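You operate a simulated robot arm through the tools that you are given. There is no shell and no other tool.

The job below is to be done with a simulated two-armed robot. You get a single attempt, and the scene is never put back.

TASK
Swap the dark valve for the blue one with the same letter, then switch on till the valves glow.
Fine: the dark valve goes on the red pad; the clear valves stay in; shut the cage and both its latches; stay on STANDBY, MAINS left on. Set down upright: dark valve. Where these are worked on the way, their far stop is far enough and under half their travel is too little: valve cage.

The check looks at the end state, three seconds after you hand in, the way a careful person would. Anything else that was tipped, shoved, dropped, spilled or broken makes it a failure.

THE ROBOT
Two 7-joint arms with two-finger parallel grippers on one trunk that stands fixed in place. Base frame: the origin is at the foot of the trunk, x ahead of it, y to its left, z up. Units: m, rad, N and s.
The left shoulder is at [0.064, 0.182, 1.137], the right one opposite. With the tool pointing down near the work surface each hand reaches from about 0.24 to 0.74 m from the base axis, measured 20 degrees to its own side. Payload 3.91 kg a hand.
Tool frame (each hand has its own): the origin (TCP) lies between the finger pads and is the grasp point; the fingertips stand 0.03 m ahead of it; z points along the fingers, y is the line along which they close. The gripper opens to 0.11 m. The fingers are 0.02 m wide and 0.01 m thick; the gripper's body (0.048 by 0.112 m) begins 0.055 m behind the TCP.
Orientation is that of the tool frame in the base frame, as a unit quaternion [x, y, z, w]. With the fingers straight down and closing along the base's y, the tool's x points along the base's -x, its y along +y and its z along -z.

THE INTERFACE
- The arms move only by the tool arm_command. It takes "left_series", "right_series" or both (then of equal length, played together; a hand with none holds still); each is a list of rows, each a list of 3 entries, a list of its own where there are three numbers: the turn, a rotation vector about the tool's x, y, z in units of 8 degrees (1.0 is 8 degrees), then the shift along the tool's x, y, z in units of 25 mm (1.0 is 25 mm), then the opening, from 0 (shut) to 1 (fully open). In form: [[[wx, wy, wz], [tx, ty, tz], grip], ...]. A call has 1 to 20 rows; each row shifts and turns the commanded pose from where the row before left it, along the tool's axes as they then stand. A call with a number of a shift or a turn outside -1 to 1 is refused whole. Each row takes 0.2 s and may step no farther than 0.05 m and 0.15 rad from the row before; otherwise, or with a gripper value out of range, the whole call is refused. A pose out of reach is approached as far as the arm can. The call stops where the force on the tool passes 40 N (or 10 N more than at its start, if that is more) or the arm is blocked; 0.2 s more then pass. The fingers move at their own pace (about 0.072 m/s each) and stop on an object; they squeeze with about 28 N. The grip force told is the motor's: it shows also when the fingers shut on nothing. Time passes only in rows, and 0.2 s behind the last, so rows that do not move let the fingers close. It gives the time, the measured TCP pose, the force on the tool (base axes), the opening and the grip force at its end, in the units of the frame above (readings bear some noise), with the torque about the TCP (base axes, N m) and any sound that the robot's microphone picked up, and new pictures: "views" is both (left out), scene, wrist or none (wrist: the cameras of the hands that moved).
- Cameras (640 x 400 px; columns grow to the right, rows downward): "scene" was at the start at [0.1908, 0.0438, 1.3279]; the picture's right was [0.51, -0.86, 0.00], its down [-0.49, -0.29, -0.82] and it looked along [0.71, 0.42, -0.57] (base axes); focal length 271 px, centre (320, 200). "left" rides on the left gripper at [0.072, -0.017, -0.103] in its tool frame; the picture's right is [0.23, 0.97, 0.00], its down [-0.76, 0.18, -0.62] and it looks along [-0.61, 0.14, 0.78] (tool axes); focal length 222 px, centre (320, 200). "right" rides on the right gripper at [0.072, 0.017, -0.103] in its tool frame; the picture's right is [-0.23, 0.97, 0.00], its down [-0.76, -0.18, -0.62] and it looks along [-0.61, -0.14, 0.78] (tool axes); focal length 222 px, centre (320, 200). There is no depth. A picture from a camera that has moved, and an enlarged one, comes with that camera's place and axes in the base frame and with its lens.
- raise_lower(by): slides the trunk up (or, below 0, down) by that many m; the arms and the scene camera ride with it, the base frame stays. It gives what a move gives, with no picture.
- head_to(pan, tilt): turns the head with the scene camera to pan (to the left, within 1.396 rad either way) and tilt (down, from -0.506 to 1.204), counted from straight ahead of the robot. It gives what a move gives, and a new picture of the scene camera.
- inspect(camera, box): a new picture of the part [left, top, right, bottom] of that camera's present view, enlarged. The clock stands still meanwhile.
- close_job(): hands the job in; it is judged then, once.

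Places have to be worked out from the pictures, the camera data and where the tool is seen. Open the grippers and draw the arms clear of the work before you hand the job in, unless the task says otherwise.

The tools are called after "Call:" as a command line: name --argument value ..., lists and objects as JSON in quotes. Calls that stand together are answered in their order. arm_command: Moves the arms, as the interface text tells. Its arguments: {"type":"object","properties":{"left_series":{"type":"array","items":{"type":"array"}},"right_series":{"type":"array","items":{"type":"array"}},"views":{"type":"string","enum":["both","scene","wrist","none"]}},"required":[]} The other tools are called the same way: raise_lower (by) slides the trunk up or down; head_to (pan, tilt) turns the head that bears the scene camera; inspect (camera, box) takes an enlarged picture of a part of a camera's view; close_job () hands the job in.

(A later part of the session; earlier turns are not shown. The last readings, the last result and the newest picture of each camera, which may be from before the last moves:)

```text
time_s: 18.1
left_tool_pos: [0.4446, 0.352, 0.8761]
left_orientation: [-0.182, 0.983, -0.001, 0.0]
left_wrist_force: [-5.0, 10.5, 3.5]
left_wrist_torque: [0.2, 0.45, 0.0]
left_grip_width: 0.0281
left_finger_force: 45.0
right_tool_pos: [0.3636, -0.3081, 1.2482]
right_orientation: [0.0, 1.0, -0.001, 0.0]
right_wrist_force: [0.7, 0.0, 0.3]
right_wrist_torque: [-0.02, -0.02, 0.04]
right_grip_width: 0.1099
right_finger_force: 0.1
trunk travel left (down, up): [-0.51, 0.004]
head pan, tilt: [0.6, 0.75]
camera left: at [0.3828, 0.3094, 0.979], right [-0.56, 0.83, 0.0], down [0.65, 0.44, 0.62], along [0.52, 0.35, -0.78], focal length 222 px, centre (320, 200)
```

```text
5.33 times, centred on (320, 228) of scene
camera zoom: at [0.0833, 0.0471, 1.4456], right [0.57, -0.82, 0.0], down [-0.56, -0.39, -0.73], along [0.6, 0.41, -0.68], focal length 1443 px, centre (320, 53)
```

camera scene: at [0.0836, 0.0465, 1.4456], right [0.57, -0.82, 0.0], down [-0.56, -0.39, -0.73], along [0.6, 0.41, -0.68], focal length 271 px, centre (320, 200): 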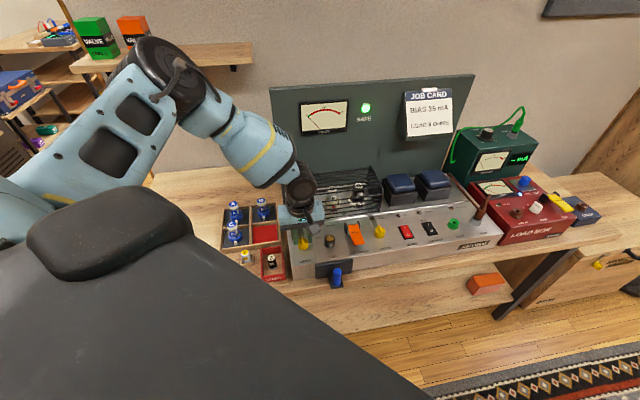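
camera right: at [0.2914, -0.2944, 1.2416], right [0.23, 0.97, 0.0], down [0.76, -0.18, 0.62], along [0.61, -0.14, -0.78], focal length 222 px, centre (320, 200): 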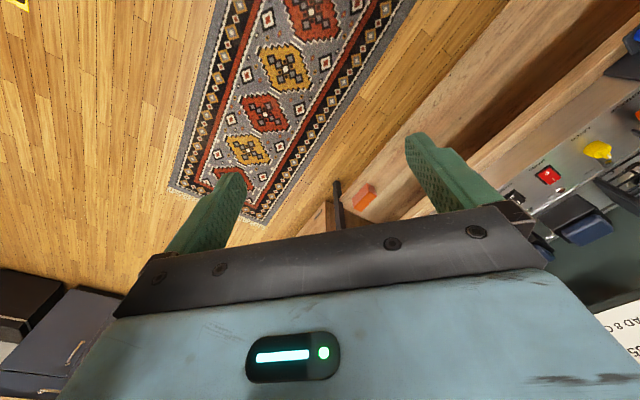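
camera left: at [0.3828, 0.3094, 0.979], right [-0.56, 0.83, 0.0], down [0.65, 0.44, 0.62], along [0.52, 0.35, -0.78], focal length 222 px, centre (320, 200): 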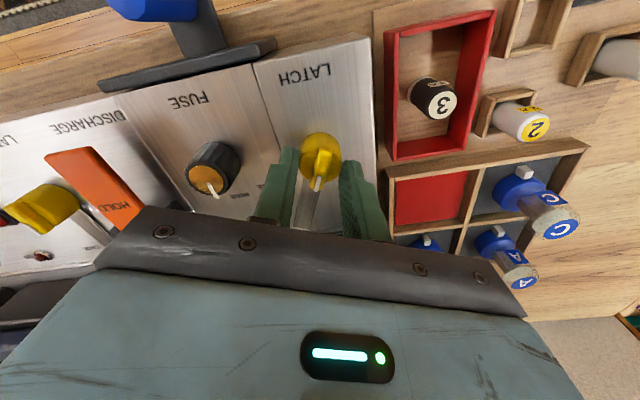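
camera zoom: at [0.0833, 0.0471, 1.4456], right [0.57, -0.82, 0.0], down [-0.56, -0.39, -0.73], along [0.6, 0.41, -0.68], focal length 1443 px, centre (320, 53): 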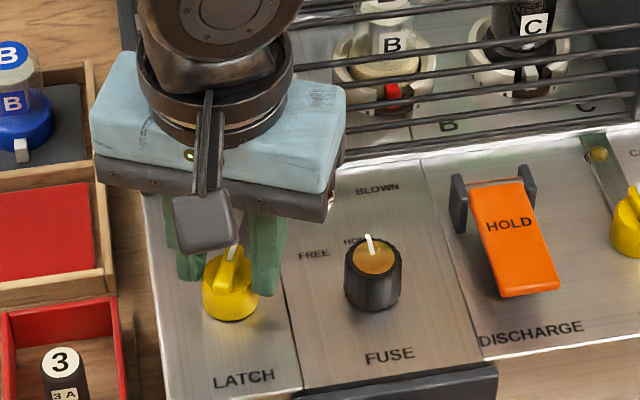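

The knob turns freely with its tongue underneath. I continue clockwise to roughly 60° total.

Call:
arm_command --left_series '[[[0, 0, 0.7], [0, 0, 0], 0], [[0, 0, 0.7], [0, 0, 0], 0], [[0, 0, 0.7], [0, 0, 0], 0], [[0, 0, 0.7], [0, 0, 0], 0], [[0, 0, 0.7], [0, 0, 0], 0], [[0, 0, 0.7], [0, 0, 0], 0]]' --views "wrist"

Call:
inspect --camera "left" --box '[180, 60, 420, 220]'

Call:
inspect --camera "scene" --box '[270, 190, 370, 265]'

```text
time_s: 19.5
left_tool_pos: [0.4435, 0.3502, 0.8757]
left_orientation: [0.111, 0.994, 0.0, 0.0]
left_wrist_force: [-3.6, 10.8, 3.8]
left_wrist_torque: [0.37, 0.12, -0.01]
left_grip_width: 0.0286
left_finger_force: 45.2
right_tool_pos: [0.3619, -0.309, 1.2486]
right_orientation: [0.0, 1.0, 0.0, 0.0]
right_wrist_force: [-0.6, 0.5, 0.0]
right_wrist_torque: [-0.01, 0.0, 0.01]
right_grip_width: 0.1099
right_finger_force: 0.0
trunk travel left (down, up): [-0.51, 0.004]
head pan, tilt: [0.6, 0.75]
camera left: at [0.37, 0.3501, 0.979], right [-0.01, 1.0, 0.0], down [0.78, 0.01, 0.62], along [0.62, 0.0, -0.78], focal length 222 px, centre (320, 200)
```

left: 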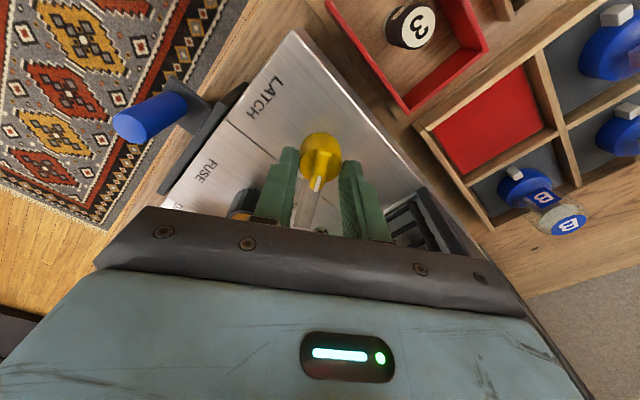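

```text
2.50 times, centred on (300, 140) of left
camera zoom: at [0.37, 0.3501, 0.979], right [-0.01, 1.0, 0.0], down [0.78, 0.01, 0.62], along [0.62, 0.0, -0.78], focal length 555 px, centre (370, 350)
```

zoom: 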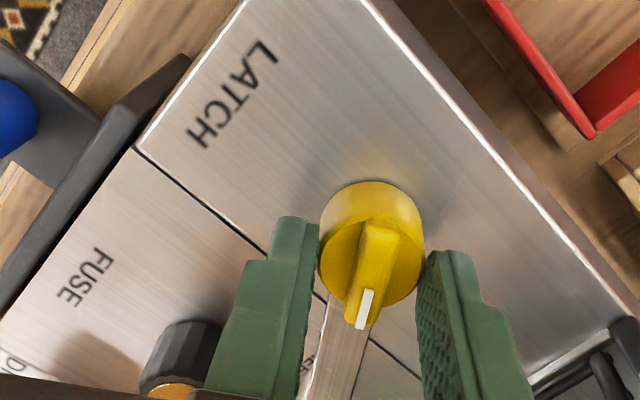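

```text
5.33 times, centred on (320, 228) of scene
camera zoom: at [0.0833, 0.047, 1.4456], right [0.57, -0.82, 0.0], down [-0.56, -0.39, -0.73], along [0.6, 0.41, -0.68], focal length 1443 px, centre (320, 53)
```

zoom: 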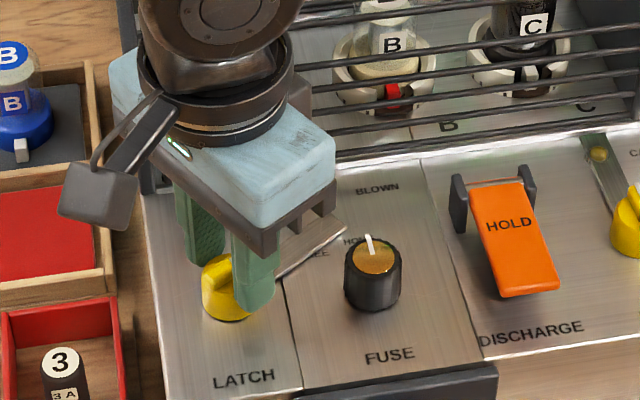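

The left tongue is now swung clear of the cage. I release, rise, turn back to the 45° yaw and move along the panel to above the right latch.

Call:
arm_command --left_series '[[[0, 0, 0], [0, 0, 0], 0.45], [[0, 0, 0], [0, 0, 0], 0.45], [[0, 0, 0], [0, 0, -1], 0.45], [[0, 0, 0], [0, 0, -1], 0.5], [[0, 0, 0], [0, 0, -1], 0.5], [[0, 0, 0], [0, 0, -1], 0.5], [[0, 0, -0.9], [0, 0, -1], 0.6], [[0, 0, -0.9], [0, 0, 0], 0.6], [[0, 0, -0.9], [0, 0, 0], 0.6], [[0, 0, -0.9], [0, 0, 0], 0.6], [[0, 0, -0.9], [0, 0, 0], 0.6], [[0, 0, -0.9], [0, 0, 0], 0.6], [[0, 0, -0.9], [0, 0, 0], 0.6], [[0, 0, -0.9], [0, 0, 0], 0.6], [[0, 0, 0], [0, 0, 0], 0.6]]' --views "none"

Call:
arm_command --left_series '[[[0, 0, 0], [0, -0.98, 0], 0.6], [[0, 0, 0], [0, -0.98, 0], 0.6], [[0, 0, 0], [0, -0.98, 0], 0.6], [[0, 0, 0], [0, -0.98, 0], 0.6], [[0, 0, 0], [0, -0.98, 0], 0.6], [[0, 0, 0], [0, -0.98, 0], 0.6], [[0, 0, 0], [0, -0.98, 0], 0.6], [[0, 0, 0], [0, -0.98, 0], 0.6], [[0, 0, 0], [0, -0.98, 0], 0.6], [[0, 0, 0], [0, 0, 0], 0.6]]' --views "both"

Call:
inspect --camera "left" --box '[200, 40, 420, 180]'

Call:
inspect --camera "scene" --box '[270, 160, 400, 260]'

```text
time_s: 22.7
left_tool_pos: [0.4441, 0.3516, 1.0003]
left_orientation: [-0.384, 0.923, 0.0, 0.0]
left_wrist_force: [0.2, -0.1, 0.0]
left_wrist_torque: [0.02, -0.02, 0.0]
left_grip_width: 0.0661
left_finger_force: 0.1
right_tool_pos: [0.3629, -0.309, 1.2493]
right_orientation: [0.0, 1.0, 0.0, 0.0]
right_wrist_force: [-0.2, -1.1, 0.2]
right_wrist_torque: [0.05, 0.03, -0.03]
right_grip_width: 0.11
right_finger_force: 0.0
trunk travel left (down, up): [-0.51, 0.004]
head pan, tilt: [0.6, 0.75]
```

```text
time_s: 24.9
left_tool_pos: [0.5307, 0.2468, 1.0256]
left_orientation: [-0.382, 0.924, -0.001, 0.0]
left_wrist_force: [0.1, 0.7, 0.5]
left_wrist_torque: [-0.04, 0.02, -0.01]
left_grip_width: 0.066
left_finger_force: 0.1
left hand out of reach, approached as far as the arm can: row 6, 7, 8, 9
right_tool_pos: [0.3632, -0.3096, 1.2491]
right_orientation: [0.0, 1.0, 0.0, 0.0]
right_wrist_force: [0.6, -0.4, -0.9]
right_wrist_torque: [0.02, -0.02, 0.02]
right_grip_width: 0.1097
right_finger_force: 0.2
trunk travel left (down, up): [-0.51, 0.004]
head pan, tilt: [0.6, 0.75]
camera scene: at [0.0842, 0.046, 1.4456], right [0.57, -0.82, 0.0], down [-0.56, -0.39, -0.73], along [0.6, 0.41, -0.68], focal length 271 px, centre (320, 200)
camera left: at [0.4918, 0.1829, 1.1292], right [-0.85, 0.53, 0.0], down [0.41, 0.66, 0.62], along [0.33, 0.53, -0.78], focal length 222 px, centre (320, 200)
```

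scene: 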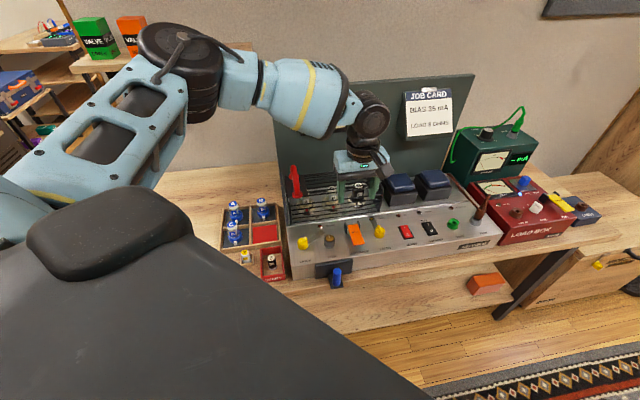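
left: 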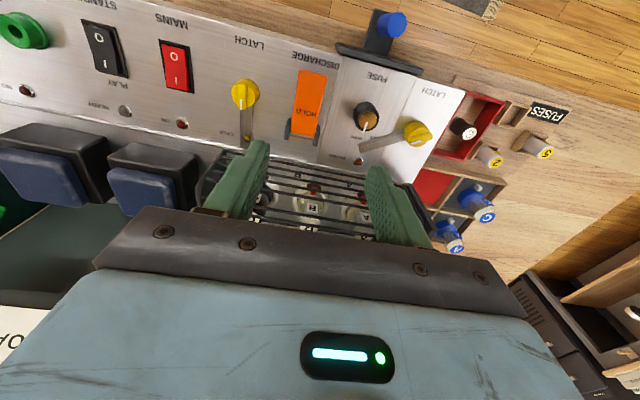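

```text
2.86 times, centred on (310, 110) of left
camera zoom: at [0.4918, 0.1829, 1.1292], right [-0.85, 0.53, 0.0], down [0.41, 0.66, 0.62], along [0.33, 0.53, -0.78], focal length 635 px, centre (349, 457)
```

zoom: 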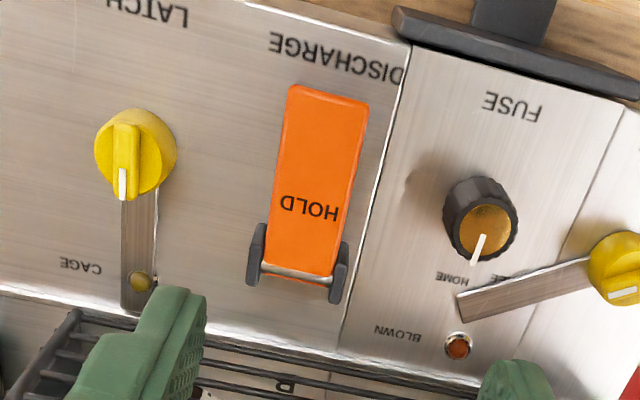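

```text
4.00 times, centred on (335, 210) of scene
camera zoom: at [0.0842, 0.046, 1.4456], right [0.57, -0.82, 0.0], down [-0.56, -0.39, -0.73], along [0.6, 0.41, -0.68], focal length 1082 px, centre (260, 160)
```

zoom: 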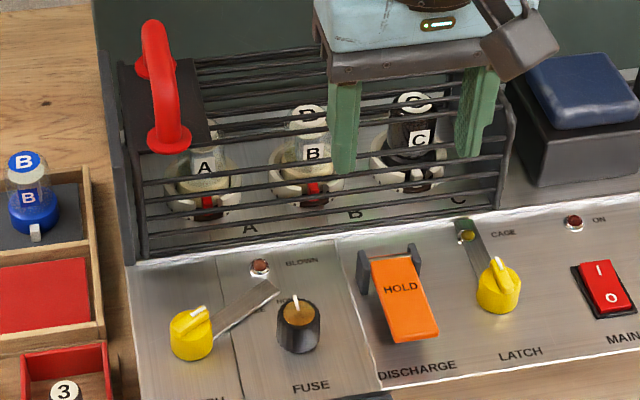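

The left arm hits a limit there with the trunk this high. I move the left hand back left and up, then lower the trunk to bring shoulders to wrist height for better reach.

Call:
arm_command --left_series '[[[0, 0, 0], [0, 0.9, -0.9], 0.6], [[0, 0, 0], [0, 0.9, -0.9], 0.6], [[0, 0, 0], [0, 0.9, -0.9], 0.6], [[0, 0, 0], [0, 0.9, -0.9], 0.6], [[0, 0, 0], [0, 0.9, -0.9], 0.6], [[0, 0, 0], [0, 0, -0.9], 0.6], [[0, 0, 0], [0, 0, -0.9], 0.6], [[0, 0, 0], [0, 0, -0.9], 0.6]]' --views "none"

```text
time_s: 26.7
left_tool_pos: [0.4498, 0.328, 1.2055]
left_orientation: [-0.383, 0.924, 0.0, 0.0]
left_wrist_force: [-0.1, 0.3, 0.0]
left_wrist_torque: [-0.02, 0.0, 0.0]
left_grip_width: 0.0659
left_finger_force: 0.0
right_tool_pos: [0.3623, -0.3091, 1.2501]
right_orientation: [0.0, 1.0, 0.001, 0.001]
right_wrist_force: [0.5, -0.3, 0.5]
right_wrist_torque: [0.02, -0.03, 0.02]
right_grip_width: 0.1101
right_finger_force: 0.2
trunk travel left (down, up): [-0.51, 0.004]
head pan, tilt: [0.6, 0.75]
```

Call:
raise_lower --by -0.13

Call:
arm_command --left_series '[[[0, 0, 0], [0, -0.98, 0], 0.6], [[0, 0, 0], [0, -0.98, 0], 0.6], [[0, 0, 0], [0, -0.98, 0], 0.6], [[0, 0, 0], [0, -0.98, 0], 0.6], [[0, 0, 0], [0, -0.98, 0], 0.6], [[0, 0, 0], [0, -0.98, 0], 0.6], [[0, 0, 0], [0, -0.98, 0], 0.6], [[0, 0, 0], [0, -0.6, 0], 0.6]]' --views "both"

```text
time_s: 28.3
left_tool_pos: [0.4502, 0.3281, 1.0751]
left_orientation: [-0.383, 0.924, 0.001, 0.0]
left_wrist_force: [0.4, -0.4, -0.9]
left_wrist_torque: [-0.02, 0.0, -0.01]
left_grip_width: 0.066
left_finger_force: 0.0
right_tool_pos: [0.3629, -0.3091, 1.1188]
right_orientation: [-0.001, 1.0, 0.0, 0.0]
right_wrist_force: [0.4, -0.5, 0.1]
right_wrist_torque: [-0.01, -0.02, -0.03]
right_grip_width: 0.1098
right_finger_force: 0.1
trunk travel left (down, up): [-0.38, 0.134]
head pan, tilt: [0.6, 0.75]
```

```text
time_s: 30.1
left_tool_pos: [0.5713, 0.2054, 1.0778]
left_orientation: [-0.383, 0.924, 0.001, 0.001]
left_wrist_force: [-0.2, -1.0, 0.4]
left_wrist_torque: [0.02, -0.04, 0.01]
left_grip_width: 0.066
left_finger_force: 0.0
left hand out of reach, approached as far as the arm can: row 8
right_tool_pos: [0.3607, -0.3089, 1.1195]
right_orientation: [-0.001, 1.0, 0.001, 0.0]
right_wrist_force: [-0.4, 0.6, -0.6]
right_wrist_torque: [0.01, -0.01, 0.02]
right_grip_width: 0.1102
right_finger_force: 0.1
trunk travel left (down, up): [-0.38, 0.134]
head pan, tilt: [0.6, 0.75]
camera scene: at [0.1896, 0.0455, 1.2937], right [0.57, -0.82, 0.0], down [-0.56, -0.39, -0.73], along [0.6, 0.41, -0.68], focal length 271 px, centre (320, 200)
camera left: at [0.5316, 0.1418, 1.1804], right [-0.85, 0.53, 0.0], down [0.41, 0.66, 0.62], along [0.33, 0.53, -0.78], focal length 222 px, centre (320, 200)
```

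scene: 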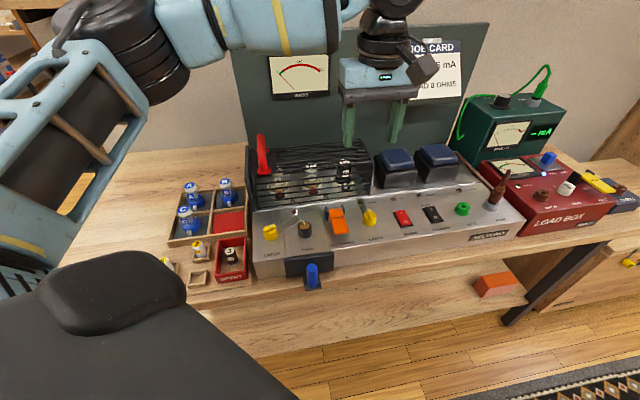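
left: 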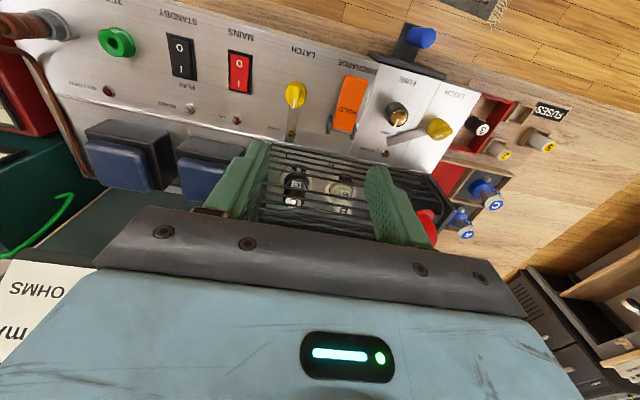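

The left arm is at its limit at the right latch with this yaw, so I'll use the right hand there. I retract the left hand to the left while yawing the right hand by 45°.

Call:
arm_command --left_series '[[[0, 0, 0], [0, 1, 0], 0.6], [[0, 0, 0], [0, 1, 0], 0.6], [[0, 0, 0], [0, 1, 0], 0.6], [[0, 0, 0], [0, 1, 0], 0.6], [[0, 0, 0], [0, 1, 0], 0.6], [[0, 0, 0], [0, 1, 0], 0.6], [[0, 0, 0], [0, 1, 0], 0.6], [[0, 0, 0], [0, 1, 0], 0.6], [[0, 0, 0], [0, 1, 0], 0.6], [[0, 0, 0], [0, 1, 0], 0.6], [[0, 0, 0], [0, 1, 0], 0.6]]' --right_series '[[[0, 0, -0.8], [0, 0, 0], 0.6], [[0, 0, -0.8], [0, 0, 0], 0.6], [[0, 0, -0.8], [0, 0, 0], 0.6], [[0, 0, -0.8], [0, 0, 0], 0.6], [[0, 0, -0.8], [0, 0, 0], 0.6], [[0, 0, -0.8], [0, 0, 0], 0.6], [[0, 0, -0.8], [0, 0, 0], 0.6], [[0, 0, 0], [0, 0, 0], 0.6], [[0, 0, 0], [0, 0, 0], 0.6], [[0, 0, 0], [0, 0, 0], 0.6], [[0, 0, 0], [0, 0, 0], 0.6]]' --views "none"

```text
time_s: 32.5
left_tool_pos: [0.3766, 0.4018, 1.0733]
left_orientation: [-0.382, 0.924, 0.001, 0.0]
left_wrist_force: [0.2, -0.4, -0.2]
left_wrist_torque: [0.0, -0.02, 0.0]
left_grip_width: 0.066
left_finger_force: 0.1
right_tool_pos: [0.3635, -0.3092, 1.1192]
right_orientation: [-0.382, 0.924, 0.0, 0.0]
right_wrist_force: [0.0, 0.4, -0.1]
right_wrist_torque: [-0.01, 0.01, 0.02]
right_grip_width: 0.0658
right_finger_force: 0.1
trunk travel left (down, up): [-0.38, 0.134]
head pan, tilt: [0.6, 0.75]
```

Call:
arm_command --right_series '[[[0, 0, 0], [-0.95, 0.347, 0.2], 0.6], [[0, 0, 0], [-0.95, 0.347, 0.2], 0.6], [[0, 0, 0], [-0.95, 0.347, 0.2], 0.6], [[0, 0, 0], [-0.95, 0.347, 0.2], 0.6], [[0, 0, 0], [-0.95, 0.347, 0.2], 0.6], [[0, 0, 0], [-0.95, 0.347, 0.2], 0.6], [[0, 0, 0], [-0.95, 0.347, 0.2], 0.6], [[0, 0, 0], [-0.95, 0.347, 0.2], 0.6], [[0, 0, 0], [-0.95, 0.347, 0.2], 0.6], [[0, 0, 0], [-0.95, 0.347, 0.2], 0.6], [[0, 0, 0], [-0.95, 0.347, 0.2], 0.6], [[0, 0, 0], [-0.95, 0.347, 0.2], 0.6], [[0, 0, 0], [-0.95, 0.347, 0.2], 0.6], [[0, 0, 0], [-0.95, 0.347, 0.2], 0.6], [[0, 0, 0], [-0.95, 0.347, 0.2], 0.6], [[0, 0, 0], [-0.95, 0.347, 0.2], 0.6], [[0, 0, 0], [-0.95, 0.347, 0.2], 0.6], [[0, 0, 0], [-0.95, 0.347, 0.2], 0.6], [[0, 0, 0], [-0.95, 0.347, 0.2], 0.6], [[0, 0, 0], [-0.95, 0.347, 0.2], 0.6]]' --views "both"

Call:
inspect --camera "right" --box '[200, 40, 420, 200]'

```text
time_s: 36.7
left_tool_pos: [0.3762, 0.4021, 1.0752]
left_orientation: [-0.383, 0.924, -0.001, 0.0]
left_wrist_force: [-0.3, -0.7, 0.0]
left_wrist_torque: [-0.03, -0.03, -0.02]
left_grip_width: 0.0661
left_finger_force: 0.0
right_tool_pos: [0.6167, 0.0572, 1.0285]
right_orientation: [-0.312, 0.95, 0.012, 0.004]
right_wrist_force: [-0.8, 0.6, -0.3]
right_wrist_torque: [-0.03, -0.01, 0.01]
right_grip_width: 0.0659
right_finger_force: 0.0
right hand out of reach, approached as far as the arm can: row 20
trunk travel left (down, up): [-0.38, 0.134]
head pan, tilt: [0.6, 0.75]
stopped in row 20 (right hand): the arm was blocked; the commanded pose is now the measured one
camera scene: at [0.1902, 0.0475, 1.2935], right [0.57, -0.82, 0.0], down [-0.56, -0.39, -0.73], along [0.6, 0.41, -0.68], focal length 271 px, centre (320, 200)
camera right: at [0.5491, 0.0236, 1.1304], right [-0.39, 0.92, 0.02], down [0.72, 0.29, 0.63], along [0.57, 0.27, -0.78], focal length 222 px, centre (320, 200)
```

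scene: 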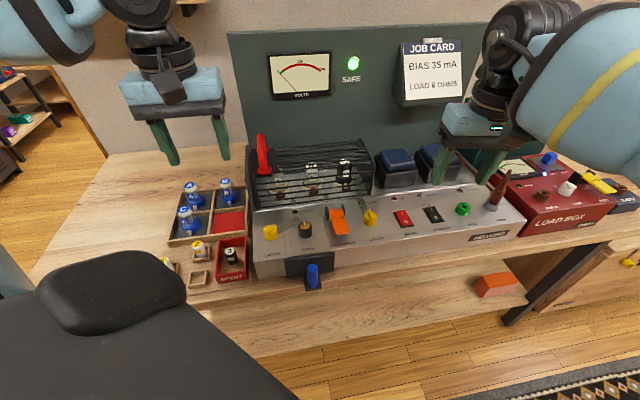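
right: 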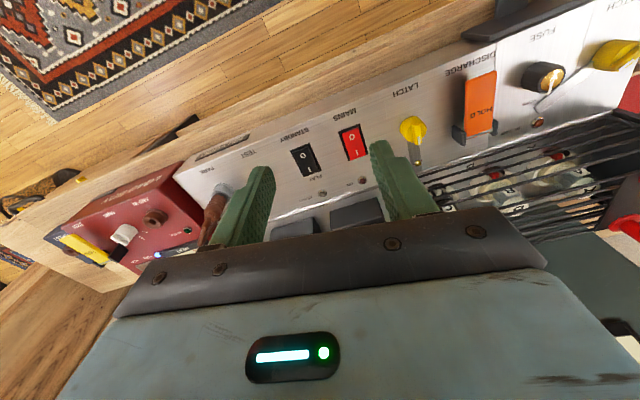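

```text
2.50 times, centred on (310, 120) of right
camera zoom: at [0.5491, 0.0236, 1.1304], right [-0.39, 0.92, 0.02], down [0.72, 0.29, 0.63], along [0.57, 0.27, -0.78], focal length 555 px, centre (345, 400)
```

zoom: 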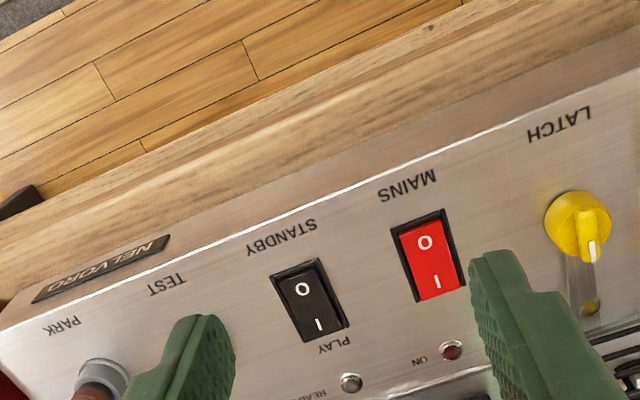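

The right arm was stopped as blocked or at a limit. I check whether the arm touches anything on the right side.

Call:
inspect --camera "scene" --box '[400, 0, 640, 220]'

```text
1.82 times, centred on (520, 110) of scene
camera zoom: at [0.1902, 0.0475, 1.2935], right [0.57, -0.82, 0.0], down [-0.56, -0.39, -0.73], along [0.6, 0.41, -0.68], focal length 492 px, centre (-44, 364)
```

zoom: 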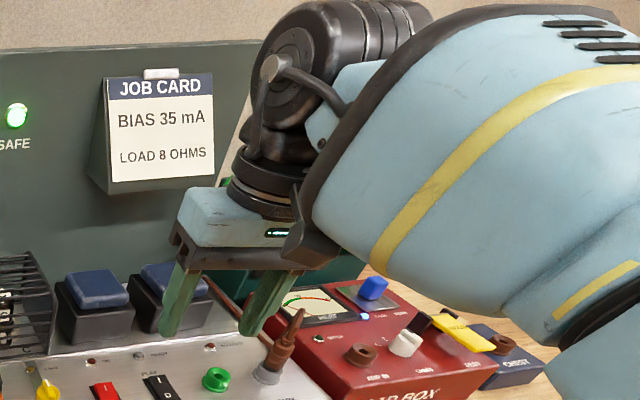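

It looks like the wrist camera met the arm's own forearm at this yaw; nothing on the bench was touched. I retract the right hand, and will use the left hand at a plain yaw on the right knob (its disc is round, so any yaw can grip it).

Call:
arm_command --right_series '[[[0, 0, 0], [1, 0, -0.3], 0.6], [[0, 0, 0], [1, 0, -0.3], 0.6], [[0, 0, 0], [1, 0, -0.3], 0.6], [[0, 0, 0], [1, -0.5, -0.3], 0.6], [[0, 0, 0], [1, -0.5, 0], 0.6], [[0, 0, 0], [1, -0.5, 0], 0.6], [[0, 0, 0], [1, -0.5, 0], 0.6], [[0, 0, 0], [1, -0.5, 0], 0.6], [[0, 0, 0], [1, -0.5, 0], 0.6], [[0, 0, 0], [1, -0.5, 0], 0.6], [[0, 0, 0.76], [1, -0.5, 0], 0.6], [[0, 0, 0.76], [1, 0, 0], 0.6], [[0, 0, 0.76], [0, -1, 0], 0.6], [[0, 0, 0.76], [0, -1, 0], 0.6], [[0, 0, 0.76], [0, -1, 0], 0.6], [[0, 0, 0.76], [0, -1, 0], 0.6]]' --left_series '[[[0, 0, 0.8], [0, 0, 0], 0.6], [[0, 0, 0.8], [0, 0, 0], 0.6], [[0, 0, 0.8], [0, 0, 0], 0.6], [[0, 0, 0.8], [0, 0, 0], 0.6], [[0, 0, 0.8], [0, 0, 0], 0.6], [[0, 0, 0.8], [0, 0, 0], 0.6], [[0, 0, 0.8], [0, 0, 0], 0.6], [[0, 0, 0], [0, 0, 0], 0.6], [[0, 0, 0], [0, 0, 0], 0.6], [[0, 0, 0], [0, 0, 0], 0.6], [[0, 0, 0], [0, 0, 0], 0.6], [[0, 0, 0], [0, 0, 0], 0.6], [[0, 0, 0], [0, 0, 0], 0.6], [[0, 0, 0], [0, 0, 0], 0.6], [[0, 0, 0], [0, 0, 0], 0.6], [[0, 0, 0], [0, 0, 0], 0.6]]' --views "scene"

```text
time_s: 40.1
left_tool_pos: [0.3772, 0.4012, 1.0755]
left_orientation: [-0.001, 1.0, 0.0, 0.001]
left_wrist_force: [0.0, -0.3, 0.3]
left_wrist_torque: [0.0, 0.01, 0.0]
left_grip_width: 0.0661
left_finger_force: 0.1
right_tool_pos: [0.4597, -0.2969, 1.0485]
right_orientation: [0.0, 1.0, 0.014, 0.0]
right_wrist_force: [0.4, 0.2, 0.1]
right_wrist_torque: [0.02, 0.03, 0.03]
right_grip_width: 0.066
right_finger_force: 0.1
trunk travel left (down, up): [-0.38, 0.134]
head pan, tilt: [0.6, 0.75]
camera scene: at [0.191, 0.0456, 1.2935], right [0.57, -0.82, 0.0], down [-0.56, -0.39, -0.73], along [0.6, 0.41, -0.68], focal length 271 px, centre (320, 200)
```

scene: 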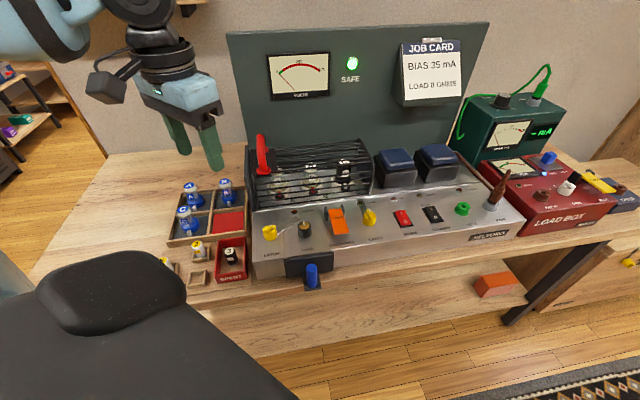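

The right hand is clear. I move the left hand (yaw 0) above the right latch.

Call:
arm_command --left_series '[[[0, 0, 0], [-0.88, -0.83, 0.1], 0.5], [[0, 0, 0], [-0.88, -0.83, 0.1], 0.5], [[0, 0, 0], [-0.88, -0.83, 0.1], 0.5], [[0, 0, 0], [-0.88, -0.83, 0.1], 0.5], [[0, 0, 0], [-0.88, -0.83, 0.1], 0.5], [[0, 0, 0], [-0.88, -0.83, 0.1], 0.5], [[0, 0, 0], [-0.88, -0.83, 0.1], 0.5], [[0, 0, 0], [-0.88, -0.83, 0.1], 0.5], [[0, 0, 0], [-0.88, -0.83, 0.1], 0.5], [[0, 0, 0], [-0.88, -0.83, 0.1], 0.5], [[0, 0, 0], [0, 0, 0], 0.5]]' --views "wrist"

Call:
inspect --camera "left" --box '[200, 40, 420, 200]'

```text
time_s: 42.5
left_tool_pos: [0.585, 0.2161, 1.051]
left_orientation: [-0.003, 1.0, 0.0, 0.0]
left_wrist_force: [0.3, 0.7, 0.1]
left_wrist_torque: [-0.01, -0.03, 0.01]
left_grip_width: 0.0548
left_finger_force: 0.0
left hand out of reach, approached as far as the arm can: row 10
right_tool_pos: [0.4603, -0.2968, 1.0494]
right_orientation: [-0.001, 1.0, 0.013, 0.0]
right_wrist_force: [-0.1, -0.8, 0.5]
right_wrist_torque: [-0.02, 0.01, -0.03]
right_grip_width: 0.0658
right_finger_force: 0.0
trunk travel left (down, up): [-0.38, 0.134]
head pan, tilt: [0.6, 0.75]
camera left: at [0.5126, 0.1979, 1.1544], right [-0.23, 0.97, 0.0], down [0.76, 0.18, 0.62], along [0.61, 0.15, -0.78], focal length 222 px, centre (320, 200)
```

left: 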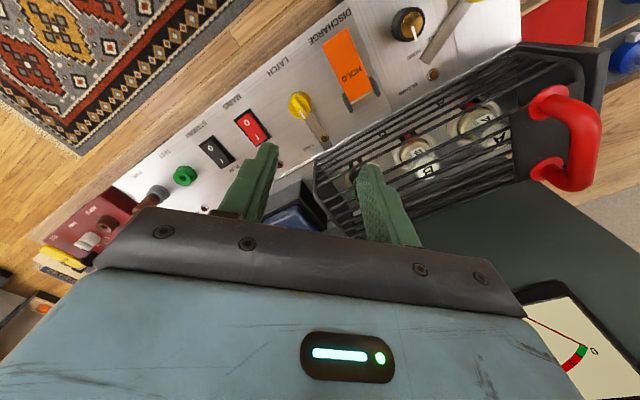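

```text
2.50 times, centred on (310, 120) of left
camera zoom: at [0.5126, 0.1979, 1.1544], right [-0.23, 0.97, 0.0], down [0.76, 0.18, 0.62], along [0.61, 0.15, -0.78], focal length 555 px, centre (345, 400)
```

zoom: 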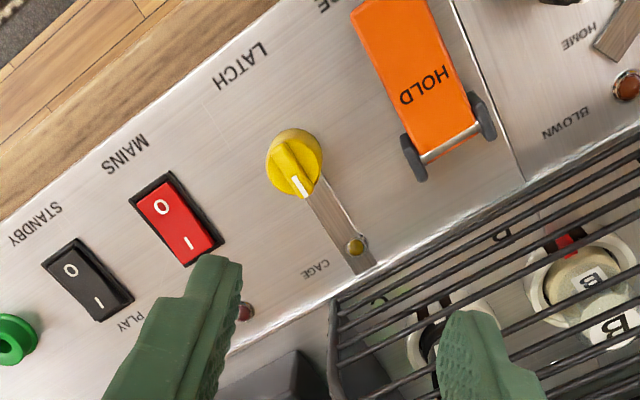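

The knob's ridge points at the cage just like the left one did. I test whether reach is better lower: descend to z≈0.95 and shift toward the knob.

Call:
arm_command --left_series '[[[0, 0, 0], [0, 0, 0.8], 0.5], [[0, 0, 0], [0, 0, 0.8], 0.5], [[0, 0, 0], [0, 0, 0.8], 0.5], [[0, 0, 0], [0, 0, 0.8], 0.5], [[0, 0, 0], [0, 0, 0.8], 0.5], [[0, 0, 0], [-0.4, -0.4, 0], 0.5], [[0, 0, 0], [0, -0.4, 0], 0.5]]' --views "wrist"

```text
time_s: 44.1
left_tool_pos: [0.5922, 0.2063, 0.9515]
left_orientation: [-0.001, 1.0, 0.001, 0.0]
left_wrist_force: [0.4, 0.5, 0.7]
left_wrist_torque: [-0.01, -0.05, -0.02]
left_grip_width: 0.0551
left_finger_force: 0.1
left hand out of reach, approached as far as the arm can: row 7
right_tool_pos: [0.4581, -0.2959, 1.0489]
right_orientation: [-0.001, 1.0, 0.014, 0.001]
right_wrist_force: [-0.9, 0.7, -0.2]
right_wrist_torque: [-0.01, -0.02, 0.01]
right_grip_width: 0.066
right_finger_force: 0.1
trunk travel left (down, up): [-0.38, 0.134]
head pan, tilt: [0.6, 0.75]
camera left: at [0.5208, 0.1883, 1.0551], right [-0.23, 0.97, 0.0], down [0.76, 0.18, 0.62], along [0.61, 0.14, -0.78], focal length 222 px, centre (320, 200)
```

left: 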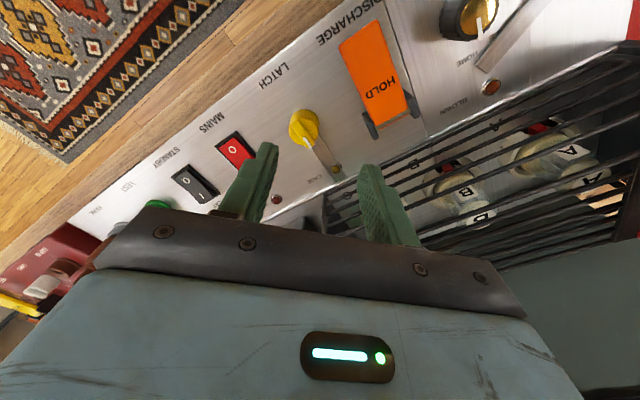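

The limit seems to be about how far inward (to the right) the left arm can come, and it improved when the trunk was lowered. I raise the left hand, lower the trunk another 0.1 m and try again.

Call:
arm_command --left_series '[[[0, 0, 0], [0.2, 0.4, -1], 0.5], [[0, 0, 0], [0.2, 0.4, -1], 0.5], [[0, 0, 0], [0, 0, -1], 0.5], [[0, 0, 0], [0, 0, -1], 0.5], [[0, 0, 0], [0, 0, -0.5], 0.5]]' --right_series '[[[0, 0, 0], [0.2, -0.5, -1], 0.5], [[0, 0, 0], [0.2, -0.5, -1], 0.5], [[0, 0, 0], [0, 0, -1], 0.5], [[0, 0, 0], [0, 0, -1], 0.5], [[0, 0, 0], [0, 0, 0], 0.5]]' --views "none"

Call:
raise_lower --by -0.1

Call:
arm_command --left_series '[[[0, 0, 0], [-0.3, -0.8, 0], 0.5], [[0, 0, 0], [-0.3, -0.8, 0], 0.5], [[0, 0, 0], [0, 0, 0], 0.5]]' --views "both"

```text
time_s: 45.3
left_tool_pos: [0.5836, 0.2266, 1.0631]
left_orientation: [-0.001, 1.0, 0.0, 0.001]
left_wrist_force: [0.1, 0.0, 0.1]
left_wrist_torque: [-0.01, 0.01, -0.01]
left_grip_width: 0.055
left_finger_force: 0.0
right_tool_pos: [0.4494, -0.3236, 1.148]
right_orientation: [-0.001, 1.0, 0.014, 0.0]
right_wrist_force: [0.3, 0.1, 0.7]
right_wrist_torque: [-0.02, 0.01, 0.0]
right_grip_width: 0.055
right_finger_force: 0.1
trunk travel left (down, up): [-0.38, 0.134]
head pan, tilt: [0.6, 0.75]
```

```text
time_s: 46.6
left_tool_pos: [0.5826, 0.2259, 0.9645]
left_orientation: [-0.001, 1.0, 0.0, 0.0]
left_wrist_force: [-0.9, -0.9, -0.2]
left_wrist_torque: [-0.02, 0.04, -0.01]
left_grip_width: 0.0549
left_finger_force: 0.1
right_tool_pos: [0.4486, -0.3233, 1.0487]
right_orientation: [0.0, 1.0, 0.013, 0.001]
right_wrist_force: [0.0, 0.4, 0.1]
right_wrist_torque: [-0.01, 0.03, -0.01]
right_grip_width: 0.0549
right_finger_force: 0.1
trunk travel left (down, up): [-0.28, 0.234]
head pan, tilt: [0.6, 0.75]
```

```text
time_s: 47.4
left_tool_pos: [0.5912, 0.2063, 0.964]
left_orientation: [-0.003, 1.0, 0.0, 0.0]
left_wrist_force: [0.6, 1.0, -0.6]
left_wrist_torque: [-0.02, 0.04, -0.01]
left_grip_width: 0.0546
left_finger_force: 0.1
left hand out of reach, approached as far as the arm can: row 2
right_tool_pos: [0.4501, -0.3233, 1.048]
right_orientation: [0.0, 1.0, 0.013, 0.001]
right_wrist_force: [0.2, 0.0, 0.5]
right_wrist_torque: [-0.02, 0.04, 0.01]
right_grip_width: 0.055
right_finger_force: 0.1
trunk travel left (down, up): [-0.28, 0.234]
head pan, tilt: [0.6, 0.75]
camera scene: at [0.22, 0.0461, 1.1911], right [0.57, -0.82, 0.0], down [-0.56, -0.39, -0.73], along [0.6, 0.41, -0.68], focal length 271 px, centre (320, 200)
camera left: at [0.519, 0.1888, 1.0675], right [-0.23, 0.97, 0.0], down [0.76, 0.18, 0.62], along [0.61, 0.14, -0.78], focal length 222 px, centre (320, 200)
```

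scene: 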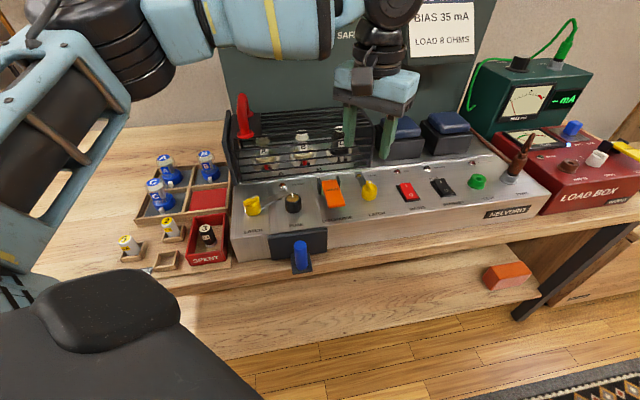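
left: 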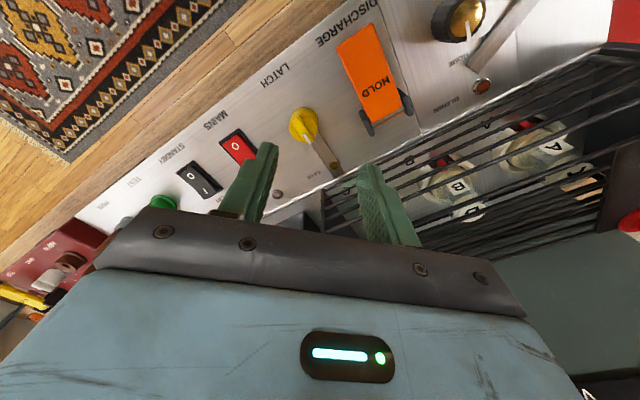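

The inward limit stays at y≈0.206. I tilt the left tool 8° about its x axis (fingers leaning right), which moves the wrist outward, then shift to the knob.

Call:
arm_command --left_series '[[[0.5, 0, 0], [0, 0, 0], 0.5], [[0.5, 0, 0], [0, 0, 0], 0.5], [[0, 0, 0], [-0.2, -0.4, 0], 0.5], [[0, 0, 0], [0, 0, 0], 0.5]]' --views "wrist"

```text
time_s: 48.4
left_tool_pos: [0.5963, 0.1978, 0.9656]
left_orientation: [-0.002, 0.998, -0.069, -0.001]
left_wrist_force: [0.6, 0.4, -0.6]
left_wrist_torque: [0.01, -0.06, 0.01]
left_grip_width: 0.0549
left_finger_force: 0.0
right_tool_pos: [0.4493, -0.3229, 1.0483]
right_orientation: [-0.001, 1.0, 0.013, 0.001]
right_wrist_force: [0.1, 0.1, 0.2]
right_wrist_torque: [-0.02, 0.01, 0.0]
right_grip_width: 0.0548
right_finger_force: 0.1
trunk travel left (down, up): [-0.28, 0.234]
head pan, tilt: [0.6, 0.75]
camera left: at [0.5242, 0.1938, 1.0703], right [-0.23, 0.96, -0.14], down [0.76, 0.27, 0.59], along [0.61, 0.03, -0.79], focal length 222 px, centre (320, 200)
```

left: 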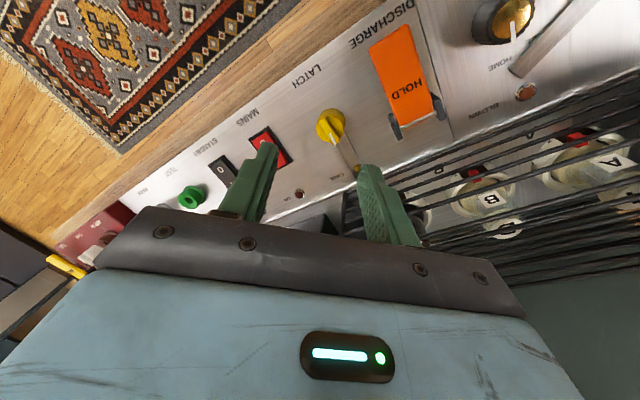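

The tilt works: the TCP is at (0.596,0.198). I zoom to locate the knob precisely relative to the fingers.

Call:
inspect --camera "left" --box '[270, 80, 400, 170]'

Call:
inspect --camera "scene" --box '[300, 120, 420, 220]'

```text
4.44 times, centred on (335, 125) of left
camera zoom: at [0.5242, 0.1938, 1.0703], right [-0.23, 0.96, -0.14], down [0.76, 0.27, 0.59], along [0.61, 0.03, -0.79], focal length 987 px, centre (253, 533)
```

zoom: 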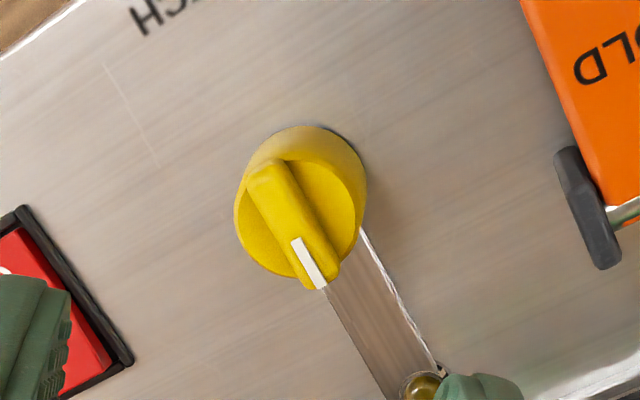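

```text
4.00 times, centred on (360, 170) of scene
camera zoom: at [0.2195, 0.0463, 1.1912], right [0.57, -0.82, 0.0], down [-0.56, -0.39, -0.73], along [0.6, 0.41, -0.68], focal length 1082 px, centre (160, 320)
```

zoom: 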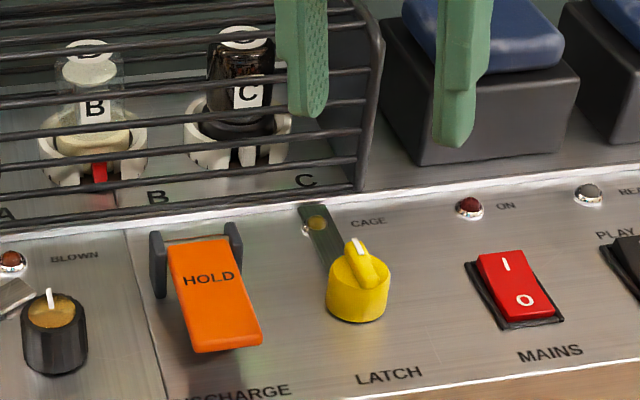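

The knob axis is near (0.602,0.193). I descend along the tool to TCP z≈0.876 around it and close.

Call:
arm_command --left_series '[[[0, 0, 0], [-0.24, 0.3, 0.6], 0.5], [[0, 0, 0], [0, 0, 0.75], 0.5], [[0, 0, 0], [0, 0, 0.75], 0.5], [[0, 0, 0], [0, 0, 0.75], 0.5], [[0, 0, 0], [0, 0, 0.77], 0.5], [[0, 0, 0], [0, 0, 0], 0], [[0, 0, 0], [0, 0, 0], 0], [[0, 0, 0], [0, 0, 0], 0]]' --views "wrist"

Call:
inspect --camera "left" --box '[200, 60, 420, 220]'

Call:
inspect --camera "scene" --box '[300, 120, 420, 220]'

```text
time_s: 50.2
left_tool_pos: [0.6032, 0.1961, 0.874]
left_orientation: [-0.003, 0.998, -0.068, -0.001]
left_wrist_force: [-1.1, 23.2, -2.7]
left_wrist_torque: [1.58, -0.15, 0.04]
left_grip_width: 0.0298
left_finger_force: 45.3
right_tool_pos: [0.4495, -0.3212, 1.0496]
right_orientation: [-0.001, 1.0, 0.012, 0.001]
right_wrist_force: [0.4, 0.3, -0.8]
right_wrist_torque: [0.02, 0.0, 0.02]
right_grip_width: 0.0551
right_finger_force: 0.0
trunk travel left (down, up): [-0.28, 0.234]
head pan, tilt: [0.6, 0.75]
camera left: at [0.5304, 0.192, 0.9779], right [-0.23, 0.96, -0.13], down [0.76, 0.27, 0.59], along [0.61, 0.04, -0.79], focal length 222 px, centre (320, 200)
```

left: 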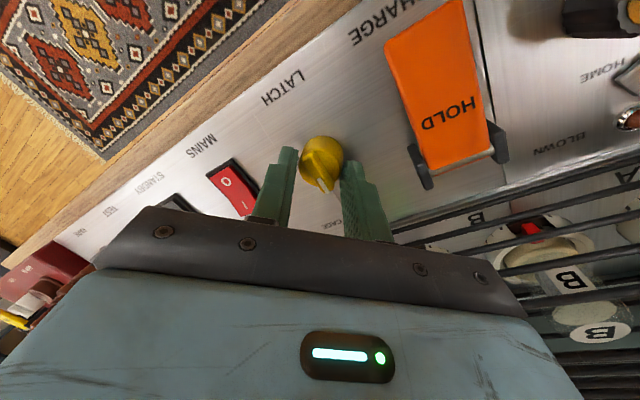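

```text
2.50 times, centred on (310, 140) of left
camera zoom: at [0.5304, 0.192, 0.9779], right [-0.23, 0.96, -0.13], down [0.76, 0.27, 0.59], along [0.61, 0.04, -0.79], focal length 555 px, centre (345, 350)
```

zoom: 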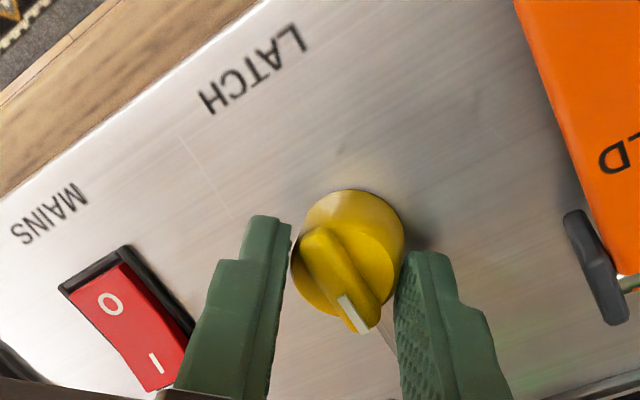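

```text
4.00 times, centred on (360, 170) of scene
camera zoom: at [0.2196, 0.0483, 1.1911], right [0.57, -0.82, 0.0], down [-0.56, -0.39, -0.73], along [0.6, 0.41, -0.68], focal length 1082 px, centre (160, 320)
```

zoom: 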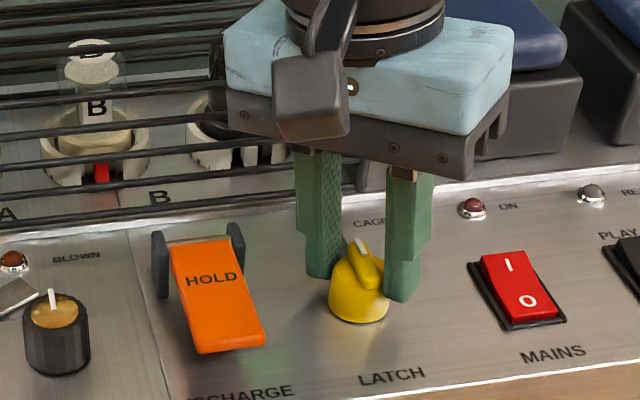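

Gripped (29.8 mm) with a side force of 23 N, so the knob sits slightly more to +y. I ease 2.5 mm toward +y and turn clockwise about 56° in two parts.

Call:
arm_command --left_series '[[[0, 0, 0], [0, 0.1, 0], 0], [[0, 0, 0.6], [0, 0, 0], 0], [[0, 0, 0.6], [0, 0, 0], 0], [[0, 0, 0.6], [0, 0, 0], 0], [[0, 0, 0.6], [0, 0, 0], 0]]' --views "wrist"

Call:
inspect --camera "left" --box '[200, 60, 420, 220]'

```text
time_s: 51.4
left_tool_pos: [0.6027, 0.1962, 0.875]
left_orientation: [0.166, 0.984, -0.07, 0.011]
left_wrist_force: [3.1, 18.6, -3.3]
left_wrist_torque: [1.28, 0.66, 0.03]
left_grip_width: 0.0295
left_finger_force: 45.0
right_tool_pos: [0.4507, -0.3216, 1.0484]
right_orientation: [0.0, 1.0, 0.012, 0.0]
right_wrist_force: [-0.3, 0.4, 0.4]
right_wrist_torque: [0.03, 0.02, 0.01]
right_grip_width: 0.0551
right_finger_force: 0.1
trunk travel left (down, up): [-0.28, 0.234]
head pan, tilt: [0.6, 0.75]
camera left: at [0.5291, 0.2175, 0.9751], right [0.1, 0.98, -0.14], down [0.78, 0.01, 0.63], along [0.62, -0.17, -0.77], focal length 222 px, centre (320, 200)
```

left: 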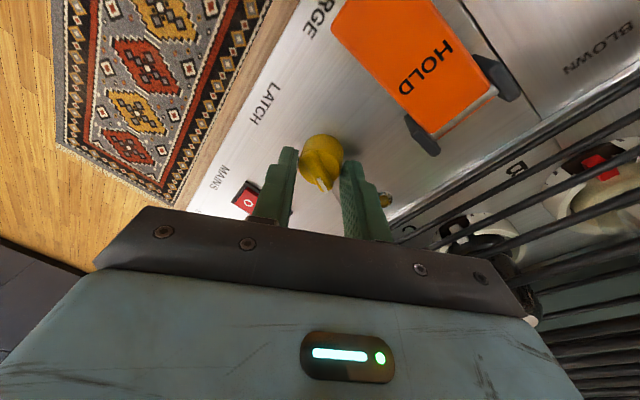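

```text
2.50 times, centred on (310, 140) of left
camera zoom: at [0.5291, 0.2175, 0.9751], right [0.1, 0.98, -0.14], down [0.78, 0.01, 0.63], along [0.62, -0.17, -0.77], focal length 555 px, centre (345, 350)
```

zoom: 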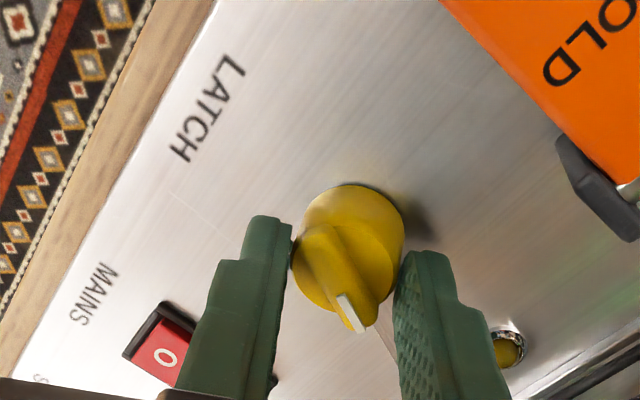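

It turns well (the gold CAGE lamp is uncovered). I continue clockwise another ~38°.

Call:
arm_command --left_series '[[[0, 0, 0.6], [0, 0, 0], 0], [[0, 0, 0.6], [0, 0, 0], 0], [[0, 0, 0.6], [0, 0, 0], 0], [[0, 0, 0.6], [0, 0, 0], 0], [[0, 0, 0.6], [0, 0, 0], 0], [[0, 0, 0.6], [0, 0, 0], 0], [[0, 0, 0.6], [0, 0, 0], 0], [[0, 0, 0.4], [0, 0, 0], 0]]' --views "both"

Call:
inspect --camera "scene" --box '[300, 120, 420, 220]'

```text
time_s: 53.2
left_tool_pos: [0.603, 0.195, 0.8745]
left_orientation: [0.467, 0.881, -0.062, 0.034]
left_wrist_force: [6.7, 17.0, 4.2]
left_wrist_torque: [1.31, 0.15, 0.02]
left_grip_width: 0.0288
left_finger_force: 44.6
right_tool_pos: [0.4499, -0.3218, 1.0474]
right_orientation: [-0.001, 1.0, 0.013, -0.001]
right_wrist_force: [0.1, 0.5, -0.4]
right_wrist_torque: [0.0, 0.0, -0.01]
right_grip_width: 0.055
right_finger_force: 0.0
trunk travel left (down, up): [-0.28, 0.234]
head pan, tilt: [0.6, 0.75]
camera scene: at [0.22, 0.0475, 1.1911], right [0.57, -0.82, 0.0], down [-0.56, -0.39, -0.73], along [0.6, 0.41, -0.68], focal length 271 px, centre (320, 200)
camera left: at [0.5485, 0.2594, 0.9694], right [0.68, 0.73, -0.1], down [0.57, -0.44, 0.69], along [0.46, -0.53, -0.71], focal length 222 px, centre (320, 200)
```

scene: 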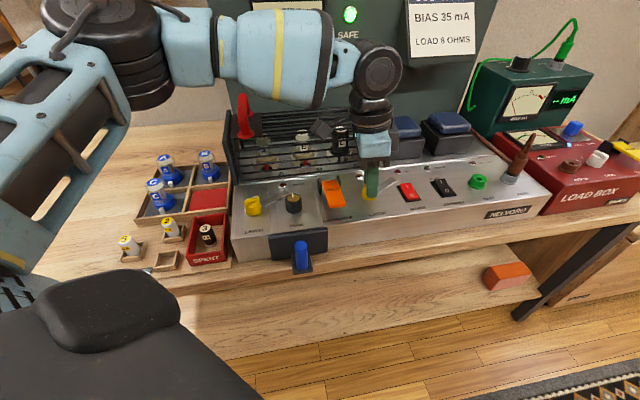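
left: 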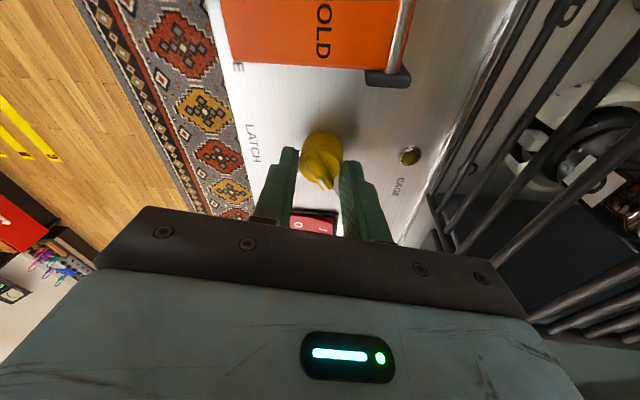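

```text
4.00 times, centred on (360, 170) of scene
camera zoom: at [0.22, 0.0475, 1.1911], right [0.57, -0.82, 0.0], down [-0.56, -0.39, -0.73], along [0.6, 0.41, -0.68], focal length 1082 px, centre (160, 320)
```

zoom: 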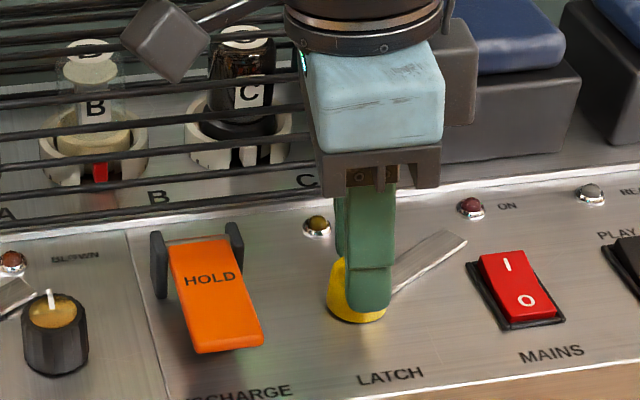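

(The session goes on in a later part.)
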